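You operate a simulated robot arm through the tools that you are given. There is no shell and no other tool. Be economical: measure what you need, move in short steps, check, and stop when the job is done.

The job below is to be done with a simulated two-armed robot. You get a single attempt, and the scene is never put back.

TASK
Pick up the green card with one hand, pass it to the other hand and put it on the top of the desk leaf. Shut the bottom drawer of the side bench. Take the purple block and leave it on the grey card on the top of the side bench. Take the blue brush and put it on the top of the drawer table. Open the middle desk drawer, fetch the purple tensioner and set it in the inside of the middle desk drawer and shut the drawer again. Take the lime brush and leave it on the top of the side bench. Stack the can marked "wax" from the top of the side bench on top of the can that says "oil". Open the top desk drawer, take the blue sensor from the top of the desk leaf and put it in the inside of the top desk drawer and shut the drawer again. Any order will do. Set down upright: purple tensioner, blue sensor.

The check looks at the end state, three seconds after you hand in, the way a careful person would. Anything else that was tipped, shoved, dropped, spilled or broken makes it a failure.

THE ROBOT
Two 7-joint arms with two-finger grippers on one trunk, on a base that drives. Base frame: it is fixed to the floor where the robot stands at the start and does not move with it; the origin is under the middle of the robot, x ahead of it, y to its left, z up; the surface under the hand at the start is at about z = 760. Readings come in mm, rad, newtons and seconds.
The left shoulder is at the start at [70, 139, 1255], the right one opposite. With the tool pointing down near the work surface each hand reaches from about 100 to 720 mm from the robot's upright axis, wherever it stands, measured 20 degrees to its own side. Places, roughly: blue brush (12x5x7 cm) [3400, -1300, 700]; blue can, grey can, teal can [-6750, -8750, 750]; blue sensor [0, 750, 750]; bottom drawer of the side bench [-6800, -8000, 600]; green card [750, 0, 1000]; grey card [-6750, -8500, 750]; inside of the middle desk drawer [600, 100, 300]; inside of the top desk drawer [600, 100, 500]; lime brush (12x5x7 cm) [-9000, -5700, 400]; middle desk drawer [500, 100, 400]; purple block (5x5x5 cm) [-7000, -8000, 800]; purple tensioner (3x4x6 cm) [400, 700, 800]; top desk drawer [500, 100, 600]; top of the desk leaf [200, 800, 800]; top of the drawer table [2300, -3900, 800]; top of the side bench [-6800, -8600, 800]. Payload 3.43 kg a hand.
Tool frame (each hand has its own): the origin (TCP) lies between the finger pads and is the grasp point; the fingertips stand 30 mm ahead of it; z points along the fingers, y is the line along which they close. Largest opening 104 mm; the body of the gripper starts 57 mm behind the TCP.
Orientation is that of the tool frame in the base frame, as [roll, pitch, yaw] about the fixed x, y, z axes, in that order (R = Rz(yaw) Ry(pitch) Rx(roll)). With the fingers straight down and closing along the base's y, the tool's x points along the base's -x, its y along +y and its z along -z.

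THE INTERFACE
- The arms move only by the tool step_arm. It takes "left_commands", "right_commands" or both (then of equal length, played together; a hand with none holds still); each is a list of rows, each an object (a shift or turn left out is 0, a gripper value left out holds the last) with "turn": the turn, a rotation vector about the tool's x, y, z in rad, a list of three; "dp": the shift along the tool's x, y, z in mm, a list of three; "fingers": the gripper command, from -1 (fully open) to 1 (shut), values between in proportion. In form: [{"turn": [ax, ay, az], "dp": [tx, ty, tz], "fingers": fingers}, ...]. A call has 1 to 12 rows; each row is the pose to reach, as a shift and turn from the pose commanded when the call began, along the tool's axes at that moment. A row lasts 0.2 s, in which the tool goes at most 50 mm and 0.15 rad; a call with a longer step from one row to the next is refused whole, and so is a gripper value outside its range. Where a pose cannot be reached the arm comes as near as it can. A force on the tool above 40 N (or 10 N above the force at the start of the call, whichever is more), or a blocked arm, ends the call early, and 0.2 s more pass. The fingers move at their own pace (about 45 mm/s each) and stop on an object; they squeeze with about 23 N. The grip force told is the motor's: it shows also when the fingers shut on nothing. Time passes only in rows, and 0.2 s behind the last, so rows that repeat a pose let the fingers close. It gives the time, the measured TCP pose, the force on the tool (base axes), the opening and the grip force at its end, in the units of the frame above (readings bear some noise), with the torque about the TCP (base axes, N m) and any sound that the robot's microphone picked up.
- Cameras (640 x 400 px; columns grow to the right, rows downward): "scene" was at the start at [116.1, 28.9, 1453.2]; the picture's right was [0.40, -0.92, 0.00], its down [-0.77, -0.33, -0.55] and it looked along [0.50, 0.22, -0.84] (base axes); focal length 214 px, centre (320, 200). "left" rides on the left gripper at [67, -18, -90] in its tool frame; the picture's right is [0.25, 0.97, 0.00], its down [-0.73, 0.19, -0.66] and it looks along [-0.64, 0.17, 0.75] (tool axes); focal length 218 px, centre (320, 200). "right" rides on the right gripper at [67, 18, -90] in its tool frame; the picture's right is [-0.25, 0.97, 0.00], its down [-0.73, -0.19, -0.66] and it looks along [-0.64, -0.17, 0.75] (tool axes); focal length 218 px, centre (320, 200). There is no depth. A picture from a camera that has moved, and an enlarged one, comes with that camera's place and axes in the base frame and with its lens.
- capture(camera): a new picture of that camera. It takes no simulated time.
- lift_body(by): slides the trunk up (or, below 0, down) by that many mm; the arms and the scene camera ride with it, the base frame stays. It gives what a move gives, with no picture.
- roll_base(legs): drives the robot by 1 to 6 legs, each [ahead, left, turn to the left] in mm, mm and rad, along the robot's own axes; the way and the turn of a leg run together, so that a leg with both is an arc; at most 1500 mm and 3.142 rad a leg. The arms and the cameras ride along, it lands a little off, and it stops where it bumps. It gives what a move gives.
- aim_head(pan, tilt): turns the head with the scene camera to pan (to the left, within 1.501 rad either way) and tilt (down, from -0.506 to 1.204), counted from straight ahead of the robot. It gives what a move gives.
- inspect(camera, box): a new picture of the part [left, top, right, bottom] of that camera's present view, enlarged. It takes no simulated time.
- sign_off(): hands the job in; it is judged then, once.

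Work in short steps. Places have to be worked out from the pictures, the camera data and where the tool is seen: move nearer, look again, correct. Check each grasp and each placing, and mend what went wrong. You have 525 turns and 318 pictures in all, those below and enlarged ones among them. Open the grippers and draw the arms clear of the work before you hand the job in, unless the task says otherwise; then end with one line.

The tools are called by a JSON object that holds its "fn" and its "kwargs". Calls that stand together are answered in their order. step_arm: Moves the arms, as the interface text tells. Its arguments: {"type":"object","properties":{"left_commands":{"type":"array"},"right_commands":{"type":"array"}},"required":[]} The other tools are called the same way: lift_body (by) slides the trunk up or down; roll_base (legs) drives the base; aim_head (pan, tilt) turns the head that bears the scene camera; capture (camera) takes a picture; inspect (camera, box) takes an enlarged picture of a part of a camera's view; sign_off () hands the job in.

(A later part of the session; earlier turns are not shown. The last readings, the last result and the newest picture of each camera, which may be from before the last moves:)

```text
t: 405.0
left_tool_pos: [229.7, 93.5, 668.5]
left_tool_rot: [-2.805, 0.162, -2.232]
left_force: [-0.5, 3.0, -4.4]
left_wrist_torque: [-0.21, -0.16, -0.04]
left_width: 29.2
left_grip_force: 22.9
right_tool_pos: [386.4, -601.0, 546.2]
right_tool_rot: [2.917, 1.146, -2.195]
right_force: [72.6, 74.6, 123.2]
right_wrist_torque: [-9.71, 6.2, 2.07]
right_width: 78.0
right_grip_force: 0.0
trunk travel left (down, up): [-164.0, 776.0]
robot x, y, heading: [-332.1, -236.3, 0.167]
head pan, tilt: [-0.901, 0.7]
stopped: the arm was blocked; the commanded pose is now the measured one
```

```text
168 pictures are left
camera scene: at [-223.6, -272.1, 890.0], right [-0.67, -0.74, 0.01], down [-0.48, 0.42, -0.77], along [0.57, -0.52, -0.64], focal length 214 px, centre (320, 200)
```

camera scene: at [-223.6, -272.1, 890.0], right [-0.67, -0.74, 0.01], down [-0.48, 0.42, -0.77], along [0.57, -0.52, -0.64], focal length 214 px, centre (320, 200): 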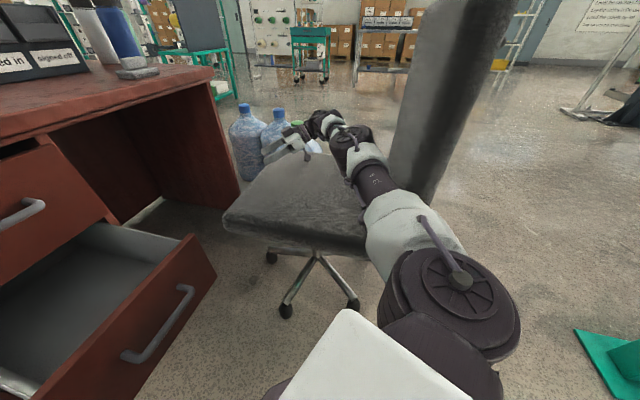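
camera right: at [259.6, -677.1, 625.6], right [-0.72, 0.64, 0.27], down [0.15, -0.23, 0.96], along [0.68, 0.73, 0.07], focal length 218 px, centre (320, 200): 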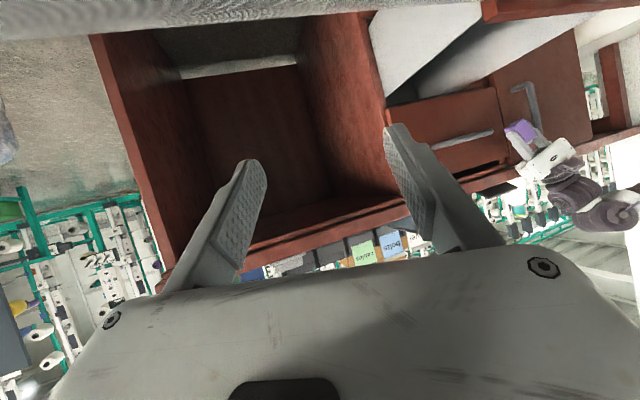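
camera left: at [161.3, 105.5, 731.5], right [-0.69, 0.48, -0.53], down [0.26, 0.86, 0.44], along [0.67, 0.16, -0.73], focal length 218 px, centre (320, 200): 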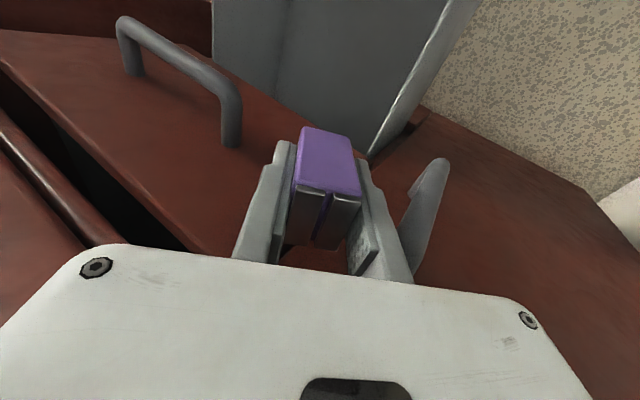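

Upright again; the right hand now presses on the seat. Raise the trunk.

{"fn": "lift_body", "kwargs": {"by": 150}}

{"fn": "capture", "kwargs": {"camera": "scene"}}

```text
t: 406.7
left_tool_pos: [236.7, 89.1, 807.2]
left_tool_rot: [-2.82, 0.137, -2.26]
left_force: [0.0, -0.6, -1.0]
left_wrist_torque: [-0.01, 0.01, 0.03]
left_width: 29.3
left_grip_force: 23.1
right_tool_pos: [395.5, -597.6, 691.9]
right_tool_rot: [2.909, 1.062, -2.249]
right_force: [-0.8, 0.1, 0.4]
right_wrist_torque: [-0.01, 0.0, 0.03]
right_width: 78.0
right_grip_force: 0.0
trunk travel left (down, up): [-314.0, 626.0]
robot x, y, heading: [-339.1, -230.7, 0.167]
head pan, tilt: [-0.901, 0.7]
```

```text
167 pictures are left
camera scene: at [-211.4, -269.5, 1038.7], right [-0.67, -0.74, 0.02], down [-0.49, 0.42, -0.76], along [0.56, -0.52, -0.65], focal length 214 px, centre (320, 200)
```

scene: 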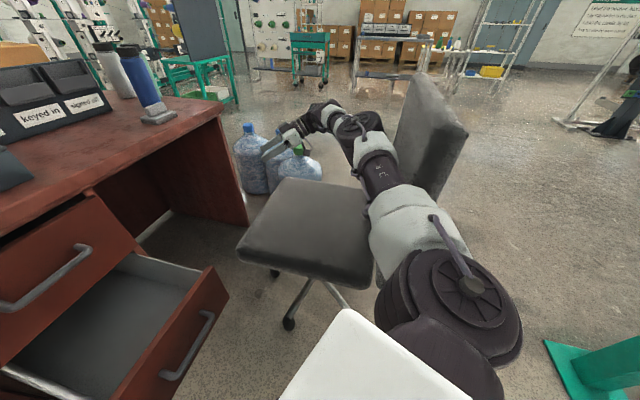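

Free now. Raise further to clear the chair completely.

{"fn": "lift_body", "kwargs": {"by": 400}}

{"fn": "aim_head", "kwargs": {"pan": -0.5, "tilt": 0.9}}

{"fn": "capture", "kwargs": {"camera": "scene"}}

{"fn": "capture", "kwargs": {"camera": "left"}}

```text
t: 410.6
left_tool_pos: [230.0, 70.7, 1218.8]
left_tool_rot: [-2.816, 0.152, -2.28]
left_force: [-0.1, 0.0, -1.7]
left_wrist_torque: [0.0, -0.01, 0.0]
left_width: 29.3
left_grip_force: 22.8
right_tool_pos: [377.1, -619.4, 1099.8]
right_tool_rot: [2.918, 1.079, -2.266]
right_force: [0.2, -0.5, -0.2]
right_wrist_torque: [0.0, 0.02, -0.01]
right_width: 77.9
right_grip_force: 0.1
trunk travel left (down, up): [-714.0, 226.0]
robot x, y, heading: [-338.4, -230.7, 0.146]
head pan, tilt: [-0.901, 0.7]
```

```text
t: 411.4
left_tool_pos: [230.8, 70.8, 1218.8]
left_tool_rot: [-2.815, 0.154, -2.282]
left_force: [-0.4, -0.1, -0.9]
left_wrist_torque: [0.0, 0.02, -0.03]
left_width: 29.5
left_grip_force: 23.4
right_tool_pos: [376.2, -620.7, 1098.9]
right_tool_rot: [2.919, 1.079, -2.262]
right_force: [0.6, -0.2, -0.1]
right_wrist_torque: [0.01, 0.0, 0.0]
right_width: 78.0
right_grip_force: 0.1
trunk travel left (down, up): [-714.0, 226.0]
robot x, y, heading: [-337.5, -230.1, 0.141]
head pan, tilt: [-0.499, 0.901]
```

```text
166 pictures are left
camera scene: at [-218.1, -248.8, 1423.4], right [-0.35, -0.94, 0.0], down [-0.74, 0.27, -0.62], along [0.58, -0.22, -0.78], focal length 214 px, centre (320, 200)
```

scene: 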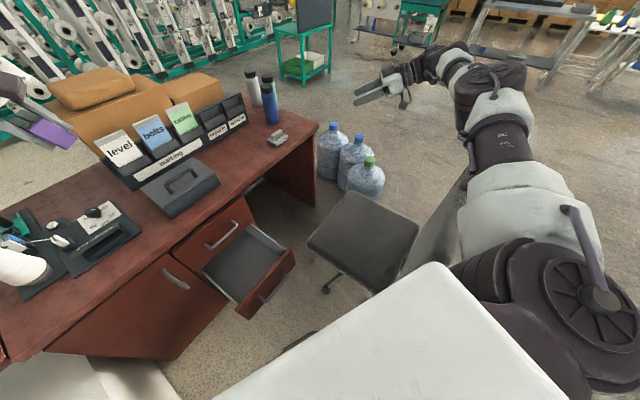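

```text
165 pictures are left
camera left: at [169.4, 17.1, 1298.8], right [-0.83, 0.44, -0.35], down [0.12, 0.74, 0.67], along [0.55, 0.51, -0.66], focal length 218 px, centre (320, 200)
```

left: 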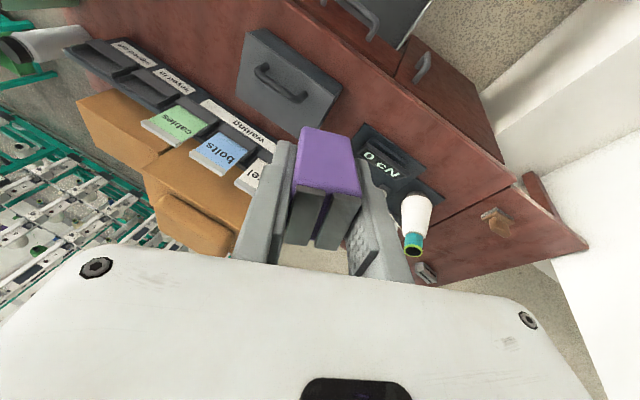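

The robot is upright and the chair's seat corners project exactly as before, so it hasn't moved. Check the floor boxes on the left, since the base shifted left.

{"fn": "aim_head", "kwargs": {"pan": 0.9, "tilt": 1.0}}

{"fn": "capture", "kwargs": {"camera": "scene"}}

```text
t: 412.9
left_tool_pos: [230.9, 70.8, 1219.3]
left_tool_rot: [-2.815, 0.153, -2.28]
left_force: [0.4, 0.2, -1.3]
left_wrist_torque: [0.0, 0.0, 0.0]
left_width: 29.4
left_grip_force: 23.3
right_tool_pos: [377.1, -620.0, 1098.1]
right_tool_rot: [2.917, 1.08, -2.266]
right_force: [-0.4, 0.0, 0.0]
right_wrist_torque: [0.01, -0.01, -0.01]
right_width: 78.1
right_grip_force: 0.1
trunk travel left (down, up): [-714.0, 226.0]
robot x, y, heading: [-337.0, -232.1, 0.148]
head pan, tilt: [0.901, 1.0]
```

```text
164 pictures are left
camera scene: at [-254.0, -162.4, 1416.2], right [0.87, -0.5, 0.0], down [-0.42, -0.73, -0.54], along [0.27, 0.47, -0.84], focal length 214 px, centre (320, 200)
```

scene: 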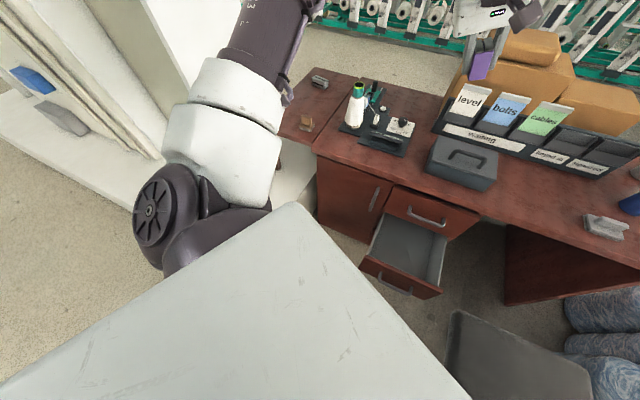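

Move away (right, then back) and look at the floor boxes from a distance.

{"fn": "roll_base", "kwargs": {"legs": [[0, -70, 0], [-520, 0, 0]]}}

{"fn": "aim_head", "kwargs": {"pan": 0.5, "tilt": 0.9}}

{"fn": "capture", "kwargs": {"camera": "scene"}}

```text
t: 416.6
left_tool_pos: [-275.3, -74.3, 1218.4]
left_tool_rot: [-2.817, 0.154, -2.276]
left_force: [0.5, 0.3, -1.0]
left_wrist_torque: [0.01, -0.01, 0.0]
left_width: 29.5
left_grip_force: 22.8
right_tool_pos: [-125.4, -764.6, 1098.7]
right_tool_rot: [2.918, 1.077, -2.262]
right_force: [0.2, 0.0, -0.5]
right_wrist_torque: [0.0, -0.01, 0.02]
right_width: 77.9
right_grip_force: 0.1
trunk travel left (down, up): [-714.0, 226.0]
robot x, y, heading: [-850.7, -378.1, 0.151]
head pan, tilt: [0.901, 1.0]
```

```text
t: 417.5
left_tool_pos: [-276.0, -73.2, 1220.4]
left_tool_rot: [-2.814, 0.155, -2.279]
left_force: [0.7, 0.2, -0.1]
left_wrist_torque: [-0.01, 0.02, 0.0]
left_width: 29.3
left_grip_force: 23.5
right_tool_pos: [-128.0, -763.0, 1099.5]
right_tool_rot: [2.921, 1.08, -2.261]
right_force: [0.1, 0.2, -0.3]
right_wrist_torque: [0.0, 0.0, -0.02]
right_width: 78.1
right_grip_force: 0.0
trunk travel left (down, up): [-714.0, 226.0]
robot x, y, heading: [-847.5, -375.4, 0.153]
head pan, tilt: [0.499, 0.901]
```

```text
163 pictures are left
camera scene: at [-734.8, -323.4, 1423.4], right [0.61, -0.8, 0.0], down [-0.62, -0.47, -0.62], along [0.49, 0.38, -0.78], focal length 214 px, centre (320, 200)
```

scene: 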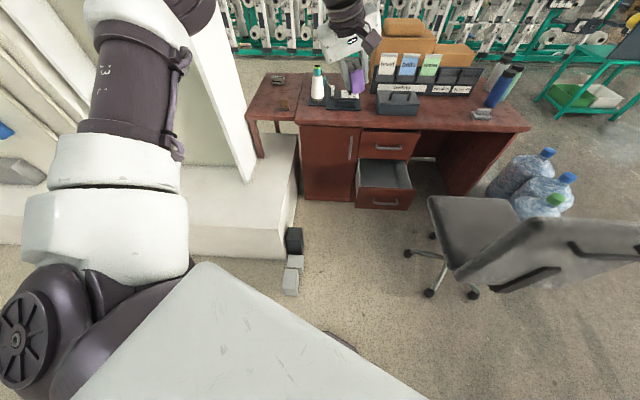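

Boxes look as before. Zoom on the drawers to confirm the top one is still shut.

{"fn": "inspect", "kwargs": {"camera": "scene", "box": [290, 110, 440, 220]}}

```text
3.64 times, centred on (365, 165) of scene
camera zoom: at [-734.8, -323.4, 1423.4], right [0.61, -0.8, 0.0], down [-0.62, -0.47, -0.62], along [0.49, 0.38, -0.78], focal length 780 px, centre (156, 327)
```

zoom: 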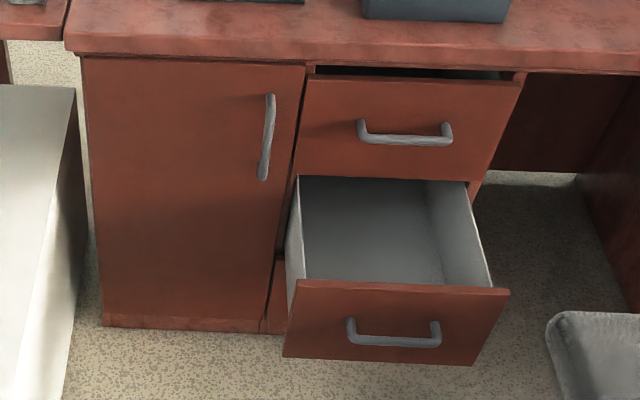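

Everything is intact, though the top drawer may be a few mm proud (I'll press it later). I now put the right arm in the forward-pointing pose (upper arm ahead, away from the chair back).

{"fn": "step_arm", "kwargs": {"right_commands": [{"turn": [0.091, 0.028, -0.107], "dp": [-12, 14, 5]}, {"turn": [0.181, 0.056, -0.214], "dp": [-25, 28, 10]}, {"turn": [0.272, 0.084, -0.322], "dp": [-37, 42, 15]}, {"turn": [0.363, 0.112, -0.429], "dp": [-49, 56, 21]}, {"turn": [0.453, 0.14, -0.536], "dp": [-62, 70, 26]}, {"turn": [0.544, 0.168, -0.643], "dp": [-74, 84, 31]}, {"turn": [0.635, 0.195, -0.75], "dp": [-86, 98, 36]}, {"turn": [0.725, 0.223, -0.857], "dp": [-99, 112, 41]}, {"turn": [0.816, 0.251, -0.965], "dp": [-111, 127, 46]}, {"turn": [0.907, 0.279, -1.072], "dp": [-123, 141, 52]}, {"turn": [0.997, 0.307, -1.179], "dp": [-136, 155, 57]}, {"turn": [1.088, 0.335, -1.286], "dp": [-148, 169, 62]}], "left_commands": [{"turn": [-0.027, 0.013, 0.037]}, {"turn": [-0.054, 0.026, 0.075]}, {"turn": [-0.08, 0.038, 0.112]}, {"turn": [-0.107, 0.051, 0.15]}, {"turn": [-0.134, 0.064, 0.187]}, {"turn": [-0.161, 0.077, 0.225]}, {"turn": [-0.188, 0.09, 0.262]}, {"turn": [-0.215, 0.103, 0.3]}, {"turn": [-0.241, 0.115, 0.337]}, {"turn": [-0.268, 0.128, 0.375]}, {"turn": [-0.295, 0.141, 0.412]}, {"turn": [-0.322, 0.154, 0.45]}]}}

{"fn": "aim_head", "kwargs": {"pan": -0.4, "tilt": 0.6}}

{"fn": "capture", "kwargs": {"camera": "scene"}}

```text
t: 420.1
left_tool_pos: [-372.8, -29.1, 1162.2]
left_tool_rot: [3.106, 0.071, -2.744]
left_force: [-0.2, 0.6, -0.5]
left_wrist_torque: [-0.01, 0.05, 0.0]
left_width: 29.2
left_grip_force: 23.0
left hand out of reach, approached as far as the arm can: row 2, 3, 4, 5, 6, 7, 8, 9, 10, 11, 12
right_tool_pos: [-208.0, -581.1, 1218.9]
right_tool_rot: [-1.572, -0.002, -1.419]
right_force: [-0.3, 0.0, -0.2]
right_wrist_torque: [0.0, 0.02, -0.01]
right_width: 78.0
right_grip_force: 0.0
trunk travel left (down, up): [-714.0, 226.0]
robot x, y, heading: [-845.6, -375.0, 0.151]
head pan, tilt: [0.499, 0.901]
```

```text
t: 421.3
left_tool_pos: [-373.1, -29.3, 1161.7]
left_tool_rot: [3.106, 0.074, -2.743]
left_force: [-0.2, 0.1, -0.8]
left_wrist_torque: [0.01, -0.01, 0.02]
left_width: 29.4
left_grip_force: 22.9
right_tool_pos: [-207.3, -580.4, 1218.6]
right_tool_rot: [-1.574, -0.001, -1.418]
right_force: [-0.3, 0.8, 0.3]
right_wrist_torque: [0.0, -0.03, 0.0]
right_width: 77.9
right_grip_force: 0.1
trunk travel left (down, up): [-714.0, 226.0]
robot x, y, heading: [-847.9, -376.6, 0.147]
head pan, tilt: [-0.4, 0.6]
```

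```text
161 pictures are left
camera scene: at [-709.1, -390.8, 1448.1], right [-0.25, -0.97, 0.0], down [-0.55, 0.14, -0.82], along [0.8, -0.2, -0.57], focal length 214 px, centre (320, 200)
```

scene: 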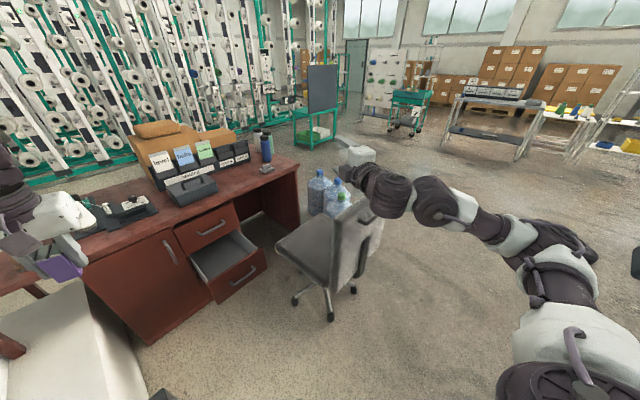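

The elbow sticks out right at shoulder height, which would hit the chair when low. I stretch the right arm forward-up so it is nearly straight.

{"fn": "step_arm", "kwargs": {"right_commands": [{"dp": [-15, -28, 16]}, {"dp": [-31, -56, 33]}, {"dp": [-47, -83, 50]}, {"dp": [-62, -111, 66]}, {"dp": [-78, -139, 83]}, {"dp": [-93, -167, 100]}, {"dp": [-109, -194, 116]}, {"dp": [-124, -222, 133]}, {"dp": [-140, -250, 150]}]}}

{"fn": "capture", "kwargs": {"camera": "scene"}}

```text
t: 423.3
left_tool_pos: [-373.6, -26.6, 1162.1]
left_tool_rot: [3.109, 0.075, -2.743]
left_force: [-0.6, 0.8, -1.2]
left_wrist_torque: [-0.04, -0.01, 0.0]
left_width: 29.3
left_grip_force: 23.2
right_tool_pos: [-80.5, -416.2, 1469.2]
right_tool_rot: [-1.574, -0.002, -1.417]
right_force: [0.1, 0.5, -0.5]
right_wrist_torque: [-0.01, 0.0, -0.08]
right_width: 78.0
right_grip_force: 0.1
trunk travel left (down, up): [-714.0, 226.0]
robot x, y, heading: [-848.3, -378.9, 0.153]
head pan, tilt: [-0.4, 0.6]
```

```text
160 pictures are left
camera scene: at [-709.5, -389.0, 1448.2], right [-0.25, -0.97, 0.0], down [-0.55, 0.14, -0.83], along [0.8, -0.2, -0.56], focal length 214 px, centre (320, 200)
```

scene: 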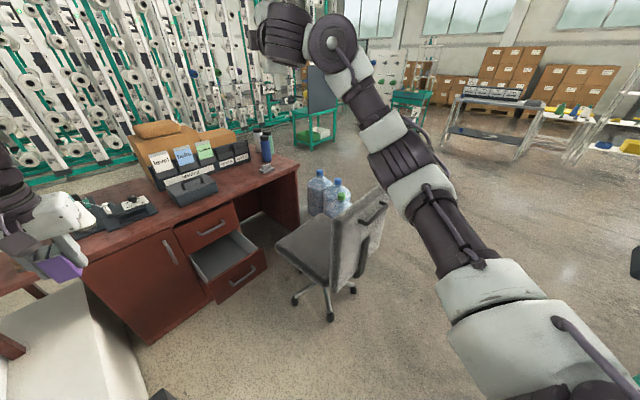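

Good: the arm is straight ahead and up. Re-level the left hand and drive back to the placement pose.

{"fn": "step_arm", "kwargs": {"left_commands": [{"turn": [0.033, 0.073, 0.0], "dp": [0, 0, -20]}, {"turn": [0.033, 0.073, 0.0], "dp": [0, 0, -40]}]}}

{"fn": "roll_base", "kwargs": {"legs": [[571, -11, 0]]}}

{"fn": "step_arm", "kwargs": {"left_commands": [{"dp": [0, -20, -10]}, {"dp": [0, -40, -20]}, {"dp": [0, -60, -30]}]}}

{"fn": "capture", "kwargs": {"camera": "left"}}

```text
t: 423.9
left_tool_pos: [-397.8, -25.1, 1178.2]
left_tool_rot: [3.125, -0.008, -2.74]
left_force: [0.3, 0.7, -0.9]
left_wrist_torque: [0.02, 0.01, -0.02]
left_width: 29.1
left_grip_force: 23.0
left hand out of reach, approached as far as the arm can: row 1, 2
right_tool_pos: [-81.7, -418.1, 1469.2]
right_tool_rot: [-1.573, 0.0, -1.417]
right_force: [-1.0, -0.6, -0.7]
right_wrist_torque: [0.0, 0.02, 0.0]
right_width: 78.1
right_grip_force: 0.1
trunk travel left (down, up): [-714.0, 226.0]
robot x, y, heading: [-844.4, -378.1, 0.15]
head pan, tilt: [-0.4, 0.6]
```

```text
t: 427.1
left_tool_pos: [167.2, 50.9, 1178.7]
left_tool_rot: [3.128, -0.009, -2.738]
left_force: [0.3, 0.5, -0.4]
left_wrist_torque: [0.01, 0.02, -0.01]
left_width: 29.3
left_grip_force: 23.2
right_tool_pos: [484.4, -342.6, 1468.0]
right_tool_rot: [-1.571, -0.002, -1.416]
right_force: [-0.8, 0.0, -0.2]
right_wrist_torque: [0.01, 0.02, -0.01]
right_width: 77.9
right_grip_force: 0.1
trunk travel left (down, up): [-714.0, 226.0]
robot x, y, heading: [-277.8, -305.4, 0.154]
head pan, tilt: [-0.4, 0.6]
```

```text
t: 427.9
left_tool_pos: [157.1, 21.9, 1179.4]
left_tool_rot: [3.128, -0.009, -2.739]
left_force: [-0.4, -0.1, -1.1]
left_wrist_torque: [0.02, 0.0, 0.02]
left_width: 29.4
left_grip_force: 23.1
left hand out of reach, approached as far as the arm can: row 1, 2, 3
right_tool_pos: [485.7, -341.6, 1468.0]
right_tool_rot: [-1.576, 0.0, -1.415]
right_force: [-0.8, -0.9, -0.3]
right_wrist_torque: [0.04, 0.0, 0.01]
right_width: 78.1
right_grip_force: 0.1
trunk travel left (down, up): [-714.0, 226.0]
robot x, y, heading: [-283.4, -302.6, 0.155]
head pan, tilt: [-0.4, 0.6]
```

```text
159 pictures are left
camera left: at [104.1, -22.2, 1270.2], right [-0.61, 0.79, 0.01], down [0.6, 0.46, 0.65], along [0.51, 0.41, -0.76], focal length 218 px, centre (320, 200)
```

left: 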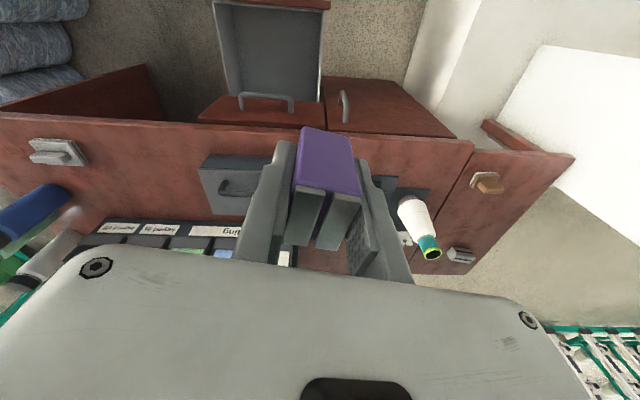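

Rotate the base 0.1 rad right to bring the hand over the drawer (n≈144, s≈124), then lower in stages, watching.

{"fn": "roll_base", "kwargs": {"legs": [[0, 0, -0.1]]}}

{"fn": "lift_body", "kwargs": {"by": -400}}

{"fn": "capture", "kwargs": {"camera": "left"}}

{"fn": "aim_head", "kwargs": {"pan": -0.7, "tilt": 0.9}}

{"fn": "capture", "kwargs": {"camera": "scene"}}

```text
t: 428.9
left_tool_pos: [186.2, -21.2, 1179.5]
left_tool_rot: [3.131, -0.009, -2.838]
left_force: [0.0, 0.8, -1.1]
left_wrist_torque: [-0.04, -0.02, -0.01]
left_width: 29.4
left_grip_force: 23.0
right_tool_pos: [476.3, -414.5, 1469.1]
right_tool_rot: [-1.573, -0.003, -1.516]
right_force: [-0.2, 0.1, 0.0]
right_wrist_torque: [0.0, -0.02, -0.04]
right_width: 77.8
right_grip_force: 0.0
trunk travel left (down, up): [-714.0, 226.0]
robot x, y, heading: [-279.4, -303.1, 0.051]
head pan, tilt: [-0.4, 0.6]
```

```text
t: 432.7
left_tool_pos: [185.4, -17.3, 778.1]
left_tool_rot: [3.137, -0.007, -2.838]
left_force: [-0.2, 0.6, -0.9]
left_wrist_torque: [-0.04, 0.01, -0.03]
left_width: 29.4
left_grip_force: 23.4
right_tool_pos: [475.6, -409.6, 1071.5]
right_tool_rot: [-1.571, -0.01, -1.515]
right_force: [0.9, 0.1, -0.3]
right_wrist_torque: [-0.03, 0.03, -0.03]
right_width: 78.0
right_grip_force: 0.0
trunk travel left (down, up): [-314.0, 626.0]
robot x, y, heading: [-279.5, -298.8, 0.05]
head pan, tilt: [-0.4, 0.6]
```

```text
158 pictures are left
camera left: at [127.5, -55.4, 869.4], right [-0.53, 0.85, 0.01], down [0.64, 0.4, 0.65], along [0.55, 0.35, -0.76], focal length 218 px, centre (320, 200)
```

left: 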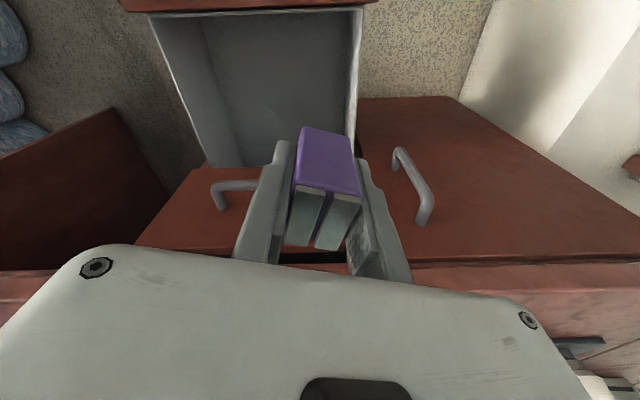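

```text
t: 433.5
left_tool_pos: [185.6, -17.2, 779.5]
left_tool_rot: [3.135, -0.009, -2.839]
left_force: [0.8, -0.4, -1.6]
left_wrist_torque: [0.0, 0.03, -0.02]
left_width: 29.4
left_grip_force: 22.7
right_tool_pos: [474.6, -410.9, 1070.6]
right_tool_rot: [-1.57, -0.009, -1.514]
right_force: [-0.7, 0.3, -0.1]
right_wrist_torque: [0.04, 0.01, 0.01]
right_width: 78.3
right_grip_force: 0.1
trunk travel left (down, up): [-314.0, 626.0]
robot x, y, heading: [-278.5, -304.5, 0.049]
head pan, tilt: [-0.7, 0.901]
```

```text
157 pictures are left
camera scene: at [-170.9, -337.1, 1023.8], right [-0.6, -0.8, 0.01], down [-0.62, 0.47, -0.63], along [0.5, -0.38, -0.78], focal length 214 px, centre (320, 200)
```

scene: 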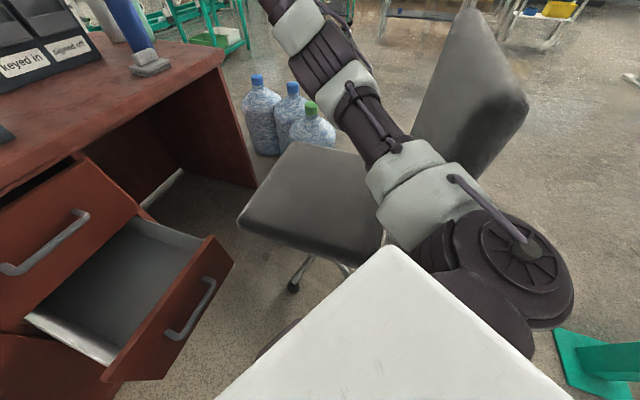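

Clear so far. Lower another 150 mm and check level.

{"fn": "lift_body", "kwargs": {"by": -150}}

{"fn": "capture", "kwargs": {"camera": "scene"}}

```text
t: 435.2
left_tool_pos: [186.7, -18.3, 629.1]
left_tool_rot: [3.138, -0.007, -2.838]
left_force: [-0.2, -0.4, -0.9]
left_wrist_torque: [0.01, -0.01, -0.01]
left_width: 29.4
left_grip_force: 23.2
right_tool_pos: [474.5, -409.5, 921.1]
right_tool_rot: [-1.57, -0.011, -1.516]
right_force: [-0.5, 0.2, -0.2]
right_wrist_torque: [-0.02, -0.01, 0.02]
right_width: 77.9
right_grip_force: 0.0
trunk travel left (down, up): [-164.0, 776.0]
robot x, y, heading: [-280.3, -299.4, 0.055]
head pan, tilt: [-0.7, 0.901]
```

```text
156 pictures are left
camera scene: at [-171.2, -336.8, 873.6], right [-0.6, -0.8, 0.01], down [-0.62, 0.47, -0.63], along [0.5, -0.38, -0.78], focal length 214 px, centre (320, 200)
```

scene: 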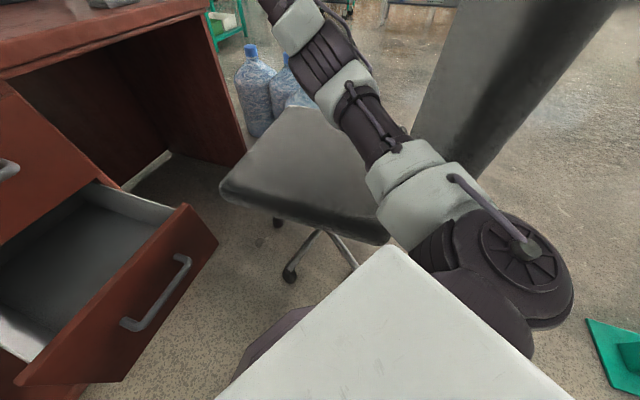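

Still level. Lower 110 mm more.

{"fn": "lift_body", "kwargs": {"by": -80}}

{"fn": "capture", "kwargs": {"camera": "scene"}}

{"fn": "capture", "kwargs": {"camera": "left"}}

```text
t: 436.4
left_tool_pos: [186.0, -18.0, 547.5]
left_tool_rot: [3.14, -0.008, -2.839]
left_force: [-0.3, 0.3, -0.7]
left_wrist_torque: [0.0, 0.01, -0.03]
left_width: 29.3
left_grip_force: 23.0
right_tool_pos: [474.7, -409.1, 840.6]
right_tool_rot: [-1.572, -0.013, -1.515]
right_force: [-0.6, 0.3, -0.2]
right_wrist_torque: [-0.03, 0.0, 0.02]
right_width: 78.3
right_grip_force: 0.1
trunk travel left (down, up): [-84.0, 856.0]
robot x, y, heading: [-281.1, -305.0, 0.053]
head pan, tilt: [-0.7, 0.901]
```

```text
155 pictures are left
camera scene: at [-171.4, -336.6, 793.6], right [-0.6, -0.8, 0.01], down [-0.62, 0.47, -0.63], along [0.5, -0.38, -0.78], focal length 214 px, centre (320, 200)
```

scene: 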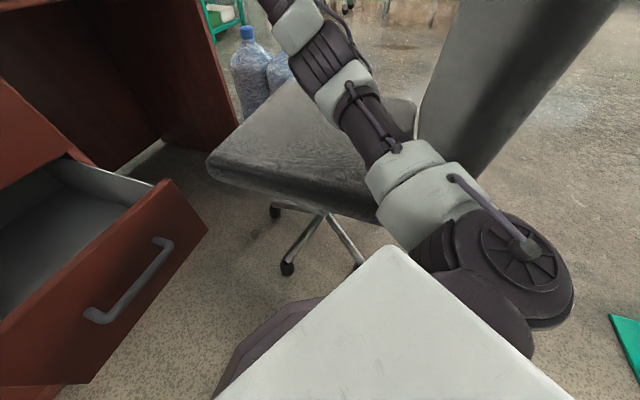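

```text
154 pictures are left
camera left: at [127.2, -55.4, 638.7], right [-0.53, 0.85, 0.0], down [0.64, 0.4, 0.65], along [0.55, 0.35, -0.76], focal length 218 px, centre (320, 200)
```

left: 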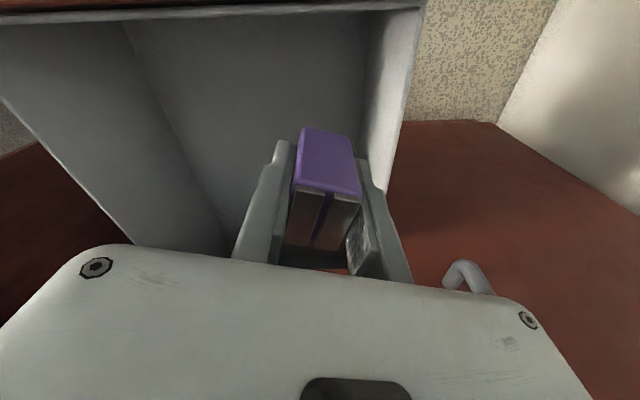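

Level. Lower the trunk 45 mm more, then use the arm for the rest.

{"fn": "lift_body", "kwargs": {"by": -45}}

{"fn": "step_arm", "kwargs": {"left_commands": [{"dp": [0, 0, 30]}, {"dp": [0, 0, 60]}, {"dp": [0, 0, 90]}, {"dp": [0, 0, 120]}]}}

{"fn": "capture", "kwargs": {"camera": "left"}}

{"fn": "capture", "kwargs": {"camera": "scene"}}

```text
t: 437.3
left_tool_pos: [186.2, -19.1, 502.8]
left_tool_rot: [3.141, -0.006, -2.838]
left_force: [-0.1, -0.4, -0.8]
left_wrist_torque: [0.02, 0.0, 0.02]
left_width: 29.2
left_grip_force: 22.9
right_tool_pos: [474.4, -408.8, 797.4]
right_tool_rot: [-1.568, -0.011, -1.516]
right_force: [-1.0, 0.4, -0.4]
right_wrist_torque: [-0.01, -0.02, -0.05]
right_width: 78.1
right_grip_force: 0.1
trunk travel left (down, up): [-39.0, 901.0]
robot x, y, heading: [-281.1, -301.0, 0.053]
head pan, tilt: [-0.7, 0.901]
```

```text
t: 438.3
left_tool_pos: [184.4, -18.5, 401.3]
left_tool_rot: [3.141, -0.007, -2.84]
left_force: [0.0, 0.0, -0.8]
left_wrist_torque: [-0.01, 0.0, 0.01]
left_width: 29.2
left_grip_force: 22.9
right_tool_pos: [471.9, -408.8, 796.8]
right_tool_rot: [-1.571, -0.01, -1.511]
right_force: [-0.3, 0.8, -0.1]
right_wrist_torque: [0.0, -0.02, 0.02]
right_width: 77.9
right_grip_force: 0.2
trunk travel left (down, up): [-39.0, 901.0]
robot x, y, heading: [-282.3, -299.5, 0.054]
head pan, tilt: [-0.7, 0.901]
stopped in row 4 (left hand): the force on the tool passed its limit at 79 N (the readings are from after the stop); the commanded pose is now the measured one
```

```text
153 pictures are left
camera left: at [125.5, -55.2, 492.2], right [-0.53, 0.85, 0.0], down [0.64, 0.4, 0.65], along [0.55, 0.35, -0.76], focal length 218 px, centre (320, 200)
```

left: 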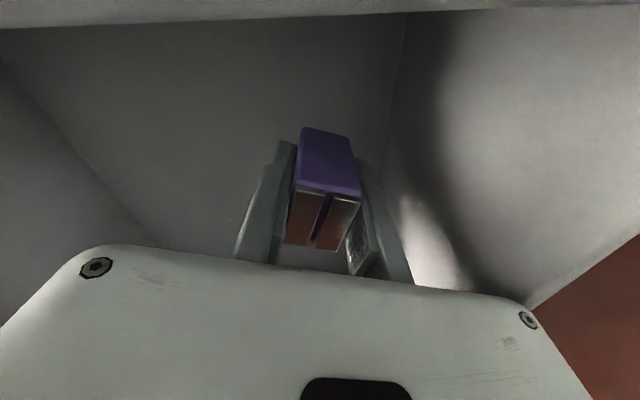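

```text
152 pictures are left
camera scene: at [-171.8, -337.5, 749.8], right [-0.6, -0.8, 0.0], down [-0.62, 0.47, -0.63], along [0.5, -0.38, -0.78], focal length 214 px, centre (320, 200)
```

scene: 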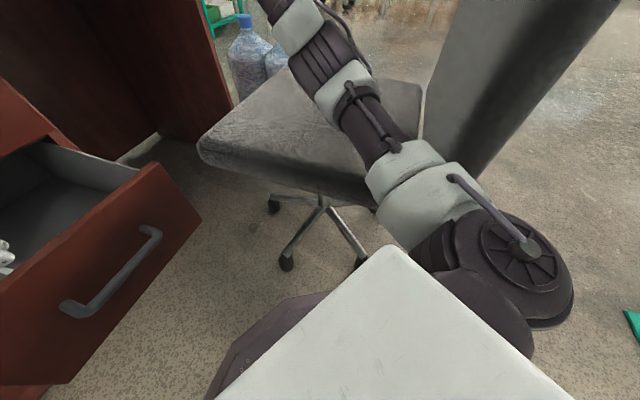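

A 79 N contact at z≈401, likely the hand's camera against the drawer's front panel edge. Raise a bit, shift 30 mm deeper, and look.

{"fn": "step_arm", "kwargs": {"left_commands": [{"dp": [0, 0, -20]}, {"dp": [-14, 4, -40]}, {"dp": [-29, 9, -40]}]}}

{"fn": "aim_head", "kwargs": {"pan": 0.3, "tilt": 0.8}}

{"fn": "capture", "kwargs": {"camera": "scene"}}

```text
t: 439.1
left_tool_pos: [209.5, 0.6, 441.7]
left_tool_rot: [-3.14, -0.008, -2.839]
left_force: [0.1, -0.6, -1.0]
left_wrist_torque: [0.0, 0.0, -0.01]
left_width: 29.5
left_grip_force: 23.2
right_tool_pos: [473.4, -408.7, 796.5]
right_tool_rot: [-1.573, -0.01, -1.514]
right_force: [-0.3, 0.3, 0.4]
right_wrist_torque: [0.02, -0.03, 0.01]
right_width: 78.1
right_grip_force: 0.0
trunk travel left (down, up): [-39.0, 901.0]
robot x, y, heading: [-278.1, -301.6, 0.05]
head pan, tilt: [-0.7, 0.901]
```

```text
t: 440.3
left_tool_pos: [210.9, -0.3, 439.9]
left_tool_rot: [-3.137, -0.009, -2.84]
left_force: [0.4, -0.6, -1.3]
left_wrist_torque: [0.01, -0.01, -0.02]
left_width: 29.5
left_grip_force: 23.0
right_tool_pos: [474.5, -408.2, 796.0]
right_tool_rot: [-1.571, -0.011, -1.514]
right_force: [-0.5, 0.3, -0.7]
right_wrist_torque: [0.01, -0.01, 0.03]
right_width: 78.1
right_grip_force: 0.1
trunk travel left (down, up): [-39.0, 901.0]
robot x, y, heading: [-279.4, -302.9, 0.055]
head pan, tilt: [0.3, 0.799]
```

```text
151 pictures are left
camera scene: at [-156.4, -263.5, 756.4], right [0.34, -0.94, 0.01], down [-0.67, -0.25, -0.7], along [0.66, 0.23, -0.72], focal length 214 px, centre (320, 200)
```

scene: 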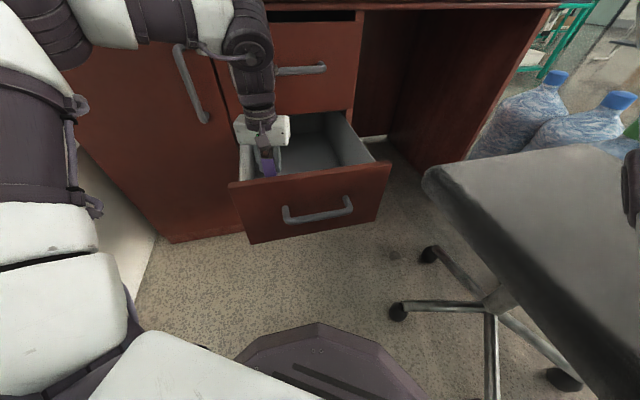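

Now deeper (n≈174). Descend again in smaller steps.

{"fn": "step_arm", "kwargs": {"left_commands": [{"dp": [0, 0, 12]}, {"dp": [0, 0, 24]}, {"dp": [0, 0, 36]}, {"dp": [0, 0, 48]}, {"dp": [0, 0, 60]}]}}

{"fn": "capture", "kwargs": {"camera": "left"}}

```text
t: 441.5
left_tool_pos: [210.1, -1.6, 379.0]
left_tool_rot: [-3.139, -0.009, -2.841]
left_force: [0.0, 0.0, -1.5]
left_wrist_torque: [-0.03, 0.02, 0.01]
left_width: 29.3
left_grip_force: 23.2
right_tool_pos: [474.1, -409.3, 795.4]
right_tool_rot: [-1.57, -0.011, -1.513]
right_force: [0.6, 0.3, -0.1]
right_wrist_torque: [0.02, 0.0, 0.03]
right_width: 78.2
right_grip_force: 0.1
trunk travel left (down, up): [-39.0, 901.0]
robot x, y, heading: [-280.1, -303.1, 0.055]
head pan, tilt: [0.3, 0.799]
```

```text
150 pictures are left
camera left: at [150.8, -38.2, 470.2], right [-0.53, 0.85, 0.0], down [0.64, 0.4, 0.65], along [0.55, 0.34, -0.76], focal length 218 px, centre (320, 200)
```

left: 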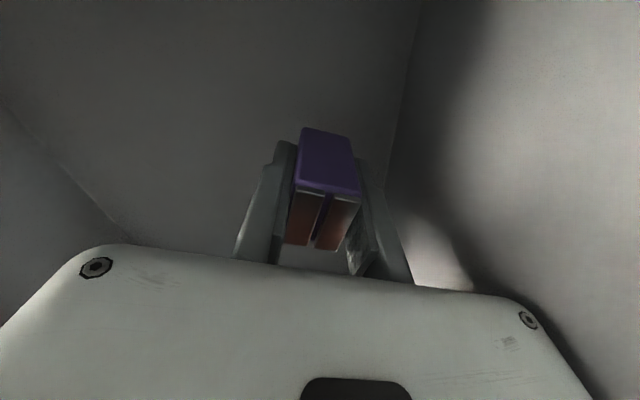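

No contact. Down to ~350, then feel for the floor (expected TCP ≈336).

{"fn": "step_arm", "kwargs": {"left_commands": [{"dp": [0, 0, 10]}, {"dp": [0, 0, 20]}, {"dp": [0, 0, 29]}]}}

{"fn": "step_arm", "kwargs": {"left_commands": [{"dp": [0, 0, 3]}, {"dp": [0, 0, 6]}, {"dp": [0, 0, 9]}]}}

```text
t: 442.3
left_tool_pos: [210.2, -1.3, 350.8]
left_tool_rot: [-3.137, -0.008, -2.84]
left_force: [0.2, 1.0, -1.4]
left_wrist_torque: [0.0, 0.04, 0.02]
left_width: 29.2
left_grip_force: 23.1
right_tool_pos: [473.9, -408.2, 796.0]
right_tool_rot: [-1.57, -0.01, -1.514]
right_force: [-0.7, -0.5, -0.4]
right_wrist_torque: [0.03, -0.02, 0.03]
right_width: 78.2
right_grip_force: 0.2
trunk travel left (down, up): [-39.0, 901.0]
robot x, y, heading: [-277.9, -301.6, 0.053]
head pan, tilt: [0.3, 0.799]
```

```text
t: 443.1
left_tool_pos: [209.0, -1.0, 341.6]
left_tool_rot: [-3.14, -0.008, -2.84]
left_force: [0.2, 0.0, -0.9]
left_wrist_torque: [0.01, 0.0, 0.01]
left_width: 29.3
left_grip_force: 22.6
right_tool_pos: [474.8, -408.9, 795.7]
right_tool_rot: [-1.572, -0.011, -1.512]
right_force: [-1.0, -1.5, 0.2]
right_wrist_torque: [-0.03, 0.01, 0.0]
right_width: 77.7
right_grip_force: 0.1
trunk travel left (down, up): [-39.0, 901.0]
robot x, y, heading: [-278.1, -298.2, 0.049]
head pan, tilt: [0.3, 0.799]
```

{"fn": "step_arm", "kwargs": {"left_commands": [{"dp": [0, 0, 2]}, {"dp": [0, 0, 4]}, {"dp": [0, 0, 6]}]}}

{"fn": "step_arm", "kwargs": {"left_commands": [{"dp": [0, 0, 2]}, {"dp": [0, 0, 4]}]}}

```text
t: 443.9
left_tool_pos: [208.8, -0.8, 335.8]
left_tool_rot: [-3.138, -0.009, -2.839]
left_force: [-0.1, 0.2, -1.6]
left_wrist_torque: [-0.02, -0.03, 0.01]
left_width: 29.4
left_grip_force: 23.0
right_tool_pos: [473.9, -407.9, 796.2]
right_tool_rot: [-1.572, -0.011, -1.514]
right_force: [0.7, 0.4, 0.0]
right_wrist_torque: [-0.01, 0.0, 0.0]
right_width: 78.1
right_grip_force: 0.2
trunk travel left (down, up): [-39.0, 901.0]
robot x, y, heading: [-279.7, -303.0, 0.049]
head pan, tilt: [0.3, 0.799]
```

```text
t: 444.5
left_tool_pos: [208.9, -0.1, 332.9]
left_tool_rot: [-3.138, -0.008, -2.84]
left_force: [0.1, 0.5, 1.6]
left_wrist_torque: [0.02, -0.03, 0.04]
left_width: 29.7
left_grip_force: 23.1
right_tool_pos: [474.5, -408.6, 796.2]
right_tool_rot: [-1.571, -0.011, -1.513]
right_force: [1.0, 1.4, -0.8]
right_wrist_torque: [0.0, 0.0, -0.01]
right_width: 77.8
right_grip_force: 0.1
trunk travel left (down, up): [-39.0, 901.0]
robot x, y, heading: [-281.8, -300.2, 0.052]
head pan, tilt: [0.3, 0.799]
```

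One more small step to confirm contact.

{"fn": "step_arm", "kwargs": {"left_commands": [{"dp": [0, 0, 2]}, {"dp": [0, 0, 4]}]}}

```text
t: 445.1
left_tool_pos: [208.7, -1.7, 328.7]
left_tool_rot: [-3.138, -0.007, -2.837]
left_force: [-0.9, 2.5, 18.8]
left_wrist_torque: [0.15, -0.07, 0.02]
left_width: 29.4
left_grip_force: 23.0
right_tool_pos: [473.0, -408.8, 796.2]
right_tool_rot: [-1.572, -0.012, -1.513]
right_force: [-0.4, -0.7, 0.0]
right_wrist_torque: [-0.04, 0.0, 0.0]
right_width: 77.9
right_grip_force: 0.0
trunk travel left (down, up): [-39.0, 901.0]
robot x, y, heading: [-281.4, -301.5, 0.052]
head pan, tilt: [0.3, 0.799]
```

Contact (19 N). Ease up, open a little, and lift out straight.

{"fn": "step_arm", "kwargs": {"left_commands": [{"dp": [0, 0, -2]}, {"dp": [0, 0, -2], "fingers": 0.1}, {"dp": [0, 0, -2]}, {"dp": [0, 0, -2]}, {"dp": [0, 0, -2]}, {"dp": [0, 0, -30]}, {"dp": [0, 0, -70]}, {"dp": [0, 0, -110]}]}}

{"fn": "capture", "kwargs": {"camera": "left"}}

```text
t: 446.9
left_tool_pos: [209.0, -1.5, 437.9]
left_tool_rot: [-3.138, -0.009, -2.839]
left_force: [0.9, 0.2, 0.5]
left_wrist_torque: [0.01, -0.01, -0.01]
left_width: 46.8
left_grip_force: 0.0
right_tool_pos: [474.5, -409.2, 796.5]
right_tool_rot: [-1.571, -0.013, -1.513]
right_force: [-0.5, 0.1, -0.3]
right_wrist_torque: [-0.01, -0.01, 0.0]
right_width: 78.0
right_grip_force: 0.0
trunk travel left (down, up): [-39.0, 901.0]
robot x, y, heading: [-281.7, -300.5, 0.06]
head pan, tilt: [0.3, 0.799]
```

```text
149 pictures are left
camera left: at [150.1, -37.9, 528.5], right [-0.53, 0.85, 0.0], down [0.64, 0.4, 0.65], along [0.55, 0.34, -0.76], focal length 218 px, centre (320, 200)
```

left: 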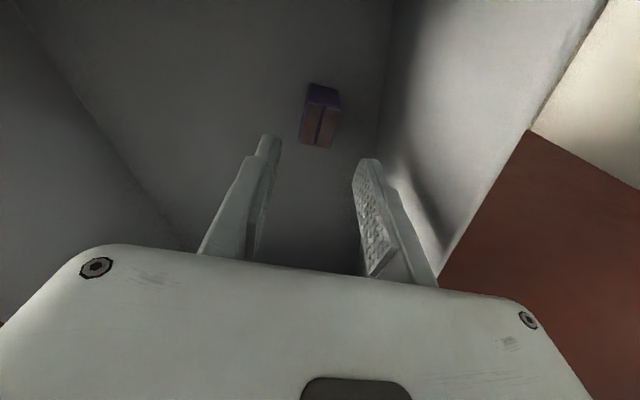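

The tensioner stands upright in the middle drawer. Raise out, back off along the drawer direction, and prepare the left hand as a forward-pointing fist to push the drawers shut.

{"fn": "lift_body", "kwargs": {"by": 350}}

{"fn": "roll_base", "kwargs": {"legs": [[-140, -85, 0]]}}

{"fn": "step_arm", "kwargs": {"left_commands": [{"turn": [0, -0.13, 0], "fingers": 1}, {"turn": [0, -0.26, 0]}, {"turn": [0, -0.39, 0]}, {"turn": [0, -0.52, 0]}, {"turn": [0, -0.65, 0]}, {"turn": [0, -0.78, 0]}, {"turn": [0, -0.91, 0]}, {"turn": [0, -1.04, 0]}, {"turn": [0, -1.17, 0]}, {"turn": [0, -1.3, 0]}], "right_commands": [{"dp": [0, -10, 0]}, {"dp": [0, -20, 0]}, {"dp": [0, -30, 0]}, {"dp": [0, -40, 0]}, {"dp": [0, -50, 0]}, {"dp": [0, -60, 0]}, {"dp": [0, -70, 0]}, {"dp": [0, -80, 0]}, {"dp": [0, -90, 0]}, {"dp": [0, -100, 0]}]}}

{"fn": "capture", "kwargs": {"camera": "scene"}}

```text
t: 450.4
left_tool_pos: [208.4, 0.8, 787.6]
left_tool_rot: [3.141, -0.01, -2.841]
left_force: [-0.1, -0.4, 1.6]
left_wrist_torque: [0.0, 0.01, -0.04]
left_width: 47.0
left_grip_force: 0.0
right_tool_pos: [475.7, -409.4, 1144.6]
right_tool_rot: [-1.574, -0.006, -1.514]
right_force: [0.4, -1.3, -0.2]
right_wrist_torque: [0.02, -0.01, -0.03]
right_width: 77.9
right_grip_force: 0.1
trunk travel left (down, up): [-389.0, 551.0]
robot x, y, heading: [-283.1, -304.3, 0.05]
head pan, tilt: [0.3, 0.799]
```

```text
t: 451.3
left_tool_pos: [175.4, 9.6, 781.8]
left_tool_rot: [-3.136, -0.017, -2.791]
left_force: [0.3, -0.6, 0.8]
left_wrist_torque: [-0.04, -0.02, -0.02]
left_width: 46.9
left_grip_force: 0.2
right_tool_pos: [459.9, -374.0, 1140.4]
right_tool_rot: [-1.582, -0.015, -1.453]
right_force: [0.7, -0.2, 0.4]
right_wrist_torque: [0.01, 0.02, -0.01]
right_width: 77.9
right_grip_force: 0.0
trunk travel left (down, up): [-389.0, 551.0]
robot x, y, heading: [-308.2, -319.9, 0.099]
head pan, tilt: [0.3, 0.799]
stopped in leg 1: the robot was blocked; the commanded pose is now the measured one
```

```text
t: 453.5
left_tool_pos: [209.5, 77.0, 901.3]
left_tool_rot: [3.124, 1.233, -2.829]
left_force: [-0.7, 1.1, 0.1]
left_wrist_torque: [0.01, 0.02, -0.02]
left_width: 0.2
left_grip_force: 22.6
left hand out of reach, approached as far as the arm can: row 3, 4, 5, 6, 7, 8, 9, 10
right_tool_pos: [456.1, -397.5, 1242.9]
right_tool_rot: [-1.576, -0.006, -1.468]
right_force: [0.9, -0.5, 0.8]
right_wrist_torque: [0.0, -0.01, 0.0]
right_width: 77.8
right_grip_force: 0.0
trunk travel left (down, up): [-389.0, 551.0]
robot x, y, heading: [-305.7, -319.7, 0.093]
head pan, tilt: [0.3, 0.799]
```

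```text
148 pictures are left
camera scene: at [-179.4, -282.4, 1106.9], right [0.38, -0.92, 0.0], down [-0.66, -0.28, -0.7], along [0.64, 0.26, -0.72], focal length 214 px, centre (320, 200)
```

scene: 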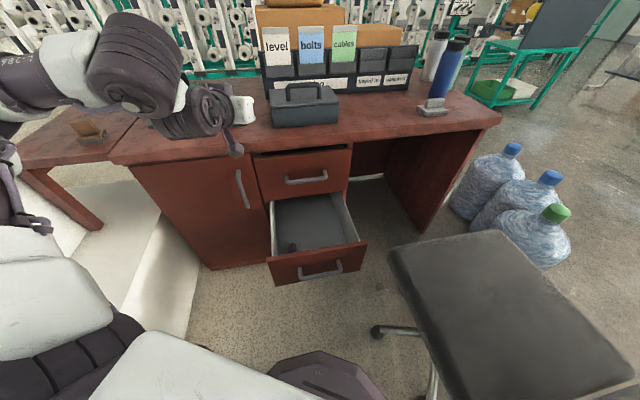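

The right shoulder brushed the chair back while backing. Raise the trunk first, then back off.

{"fn": "lift_body", "kwargs": {"by": 250}}

{"fn": "roll_base", "kwargs": {"legs": [[-30, 30, 0], [-130, -40, 0]]}}

{"fn": "capture", "kwargs": {"camera": "scene"}}

```text
t: 456.1
left_tool_pos: [208.3, 73.6, 1151.1]
left_tool_rot: [3.116, 1.234, -2.837]
left_force: [0.6, 0.3, 0.2]
left_wrist_torque: [0.04, 0.0, 0.0]
left_width: 0.0
left_grip_force: 23.6
right_tool_pos: [455.2, -400.2, 1491.8]
right_tool_rot: [-1.575, -0.001, -1.466]
right_force: [0.7, 0.1, 0.1]
right_wrist_torque: [0.03, 0.02, -0.02]
right_width: 78.1
right_grip_force: 0.1
trunk travel left (down, up): [-639.0, 301.0]
robot x, y, heading: [-307.7, -321.0, 0.094]
head pan, tilt: [0.3, 0.799]
```

```text
t: 457.9
left_tool_pos: [50.7, 50.1, 1150.5]
left_tool_rot: [3.118, 1.23, -2.835]
left_force: [-0.6, 1.5, 0.1]
left_wrist_torque: [-0.01, 0.01, 0.04]
left_width: 0.2
left_grip_force: 23.0
right_tool_pos: [297.5, -422.8, 1491.1]
right_tool_rot: [-1.577, 0.001, -1.464]
right_force: [0.4, 0.3, -1.2]
right_wrist_torque: [-0.04, -0.03, -0.02]
right_width: 77.9
right_grip_force: 0.2
trunk travel left (down, up): [-639.0, 301.0]
robot x, y, heading: [-469.4, -345.3, 0.094]
head pan, tilt: [0.3, 0.799]
```

```text
147 pictures are left
camera scene: at [-337.9, -308.7, 1356.1], right [0.38, -0.92, 0.0], down [-0.66, -0.28, -0.7], along [0.64, 0.27, -0.72], focal length 214 px, centre (320, 200)
```

scene: 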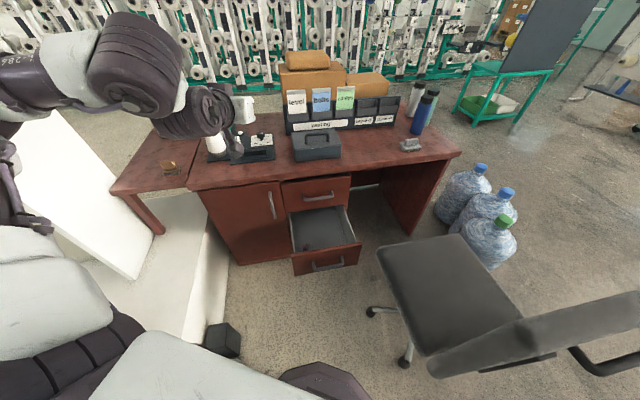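

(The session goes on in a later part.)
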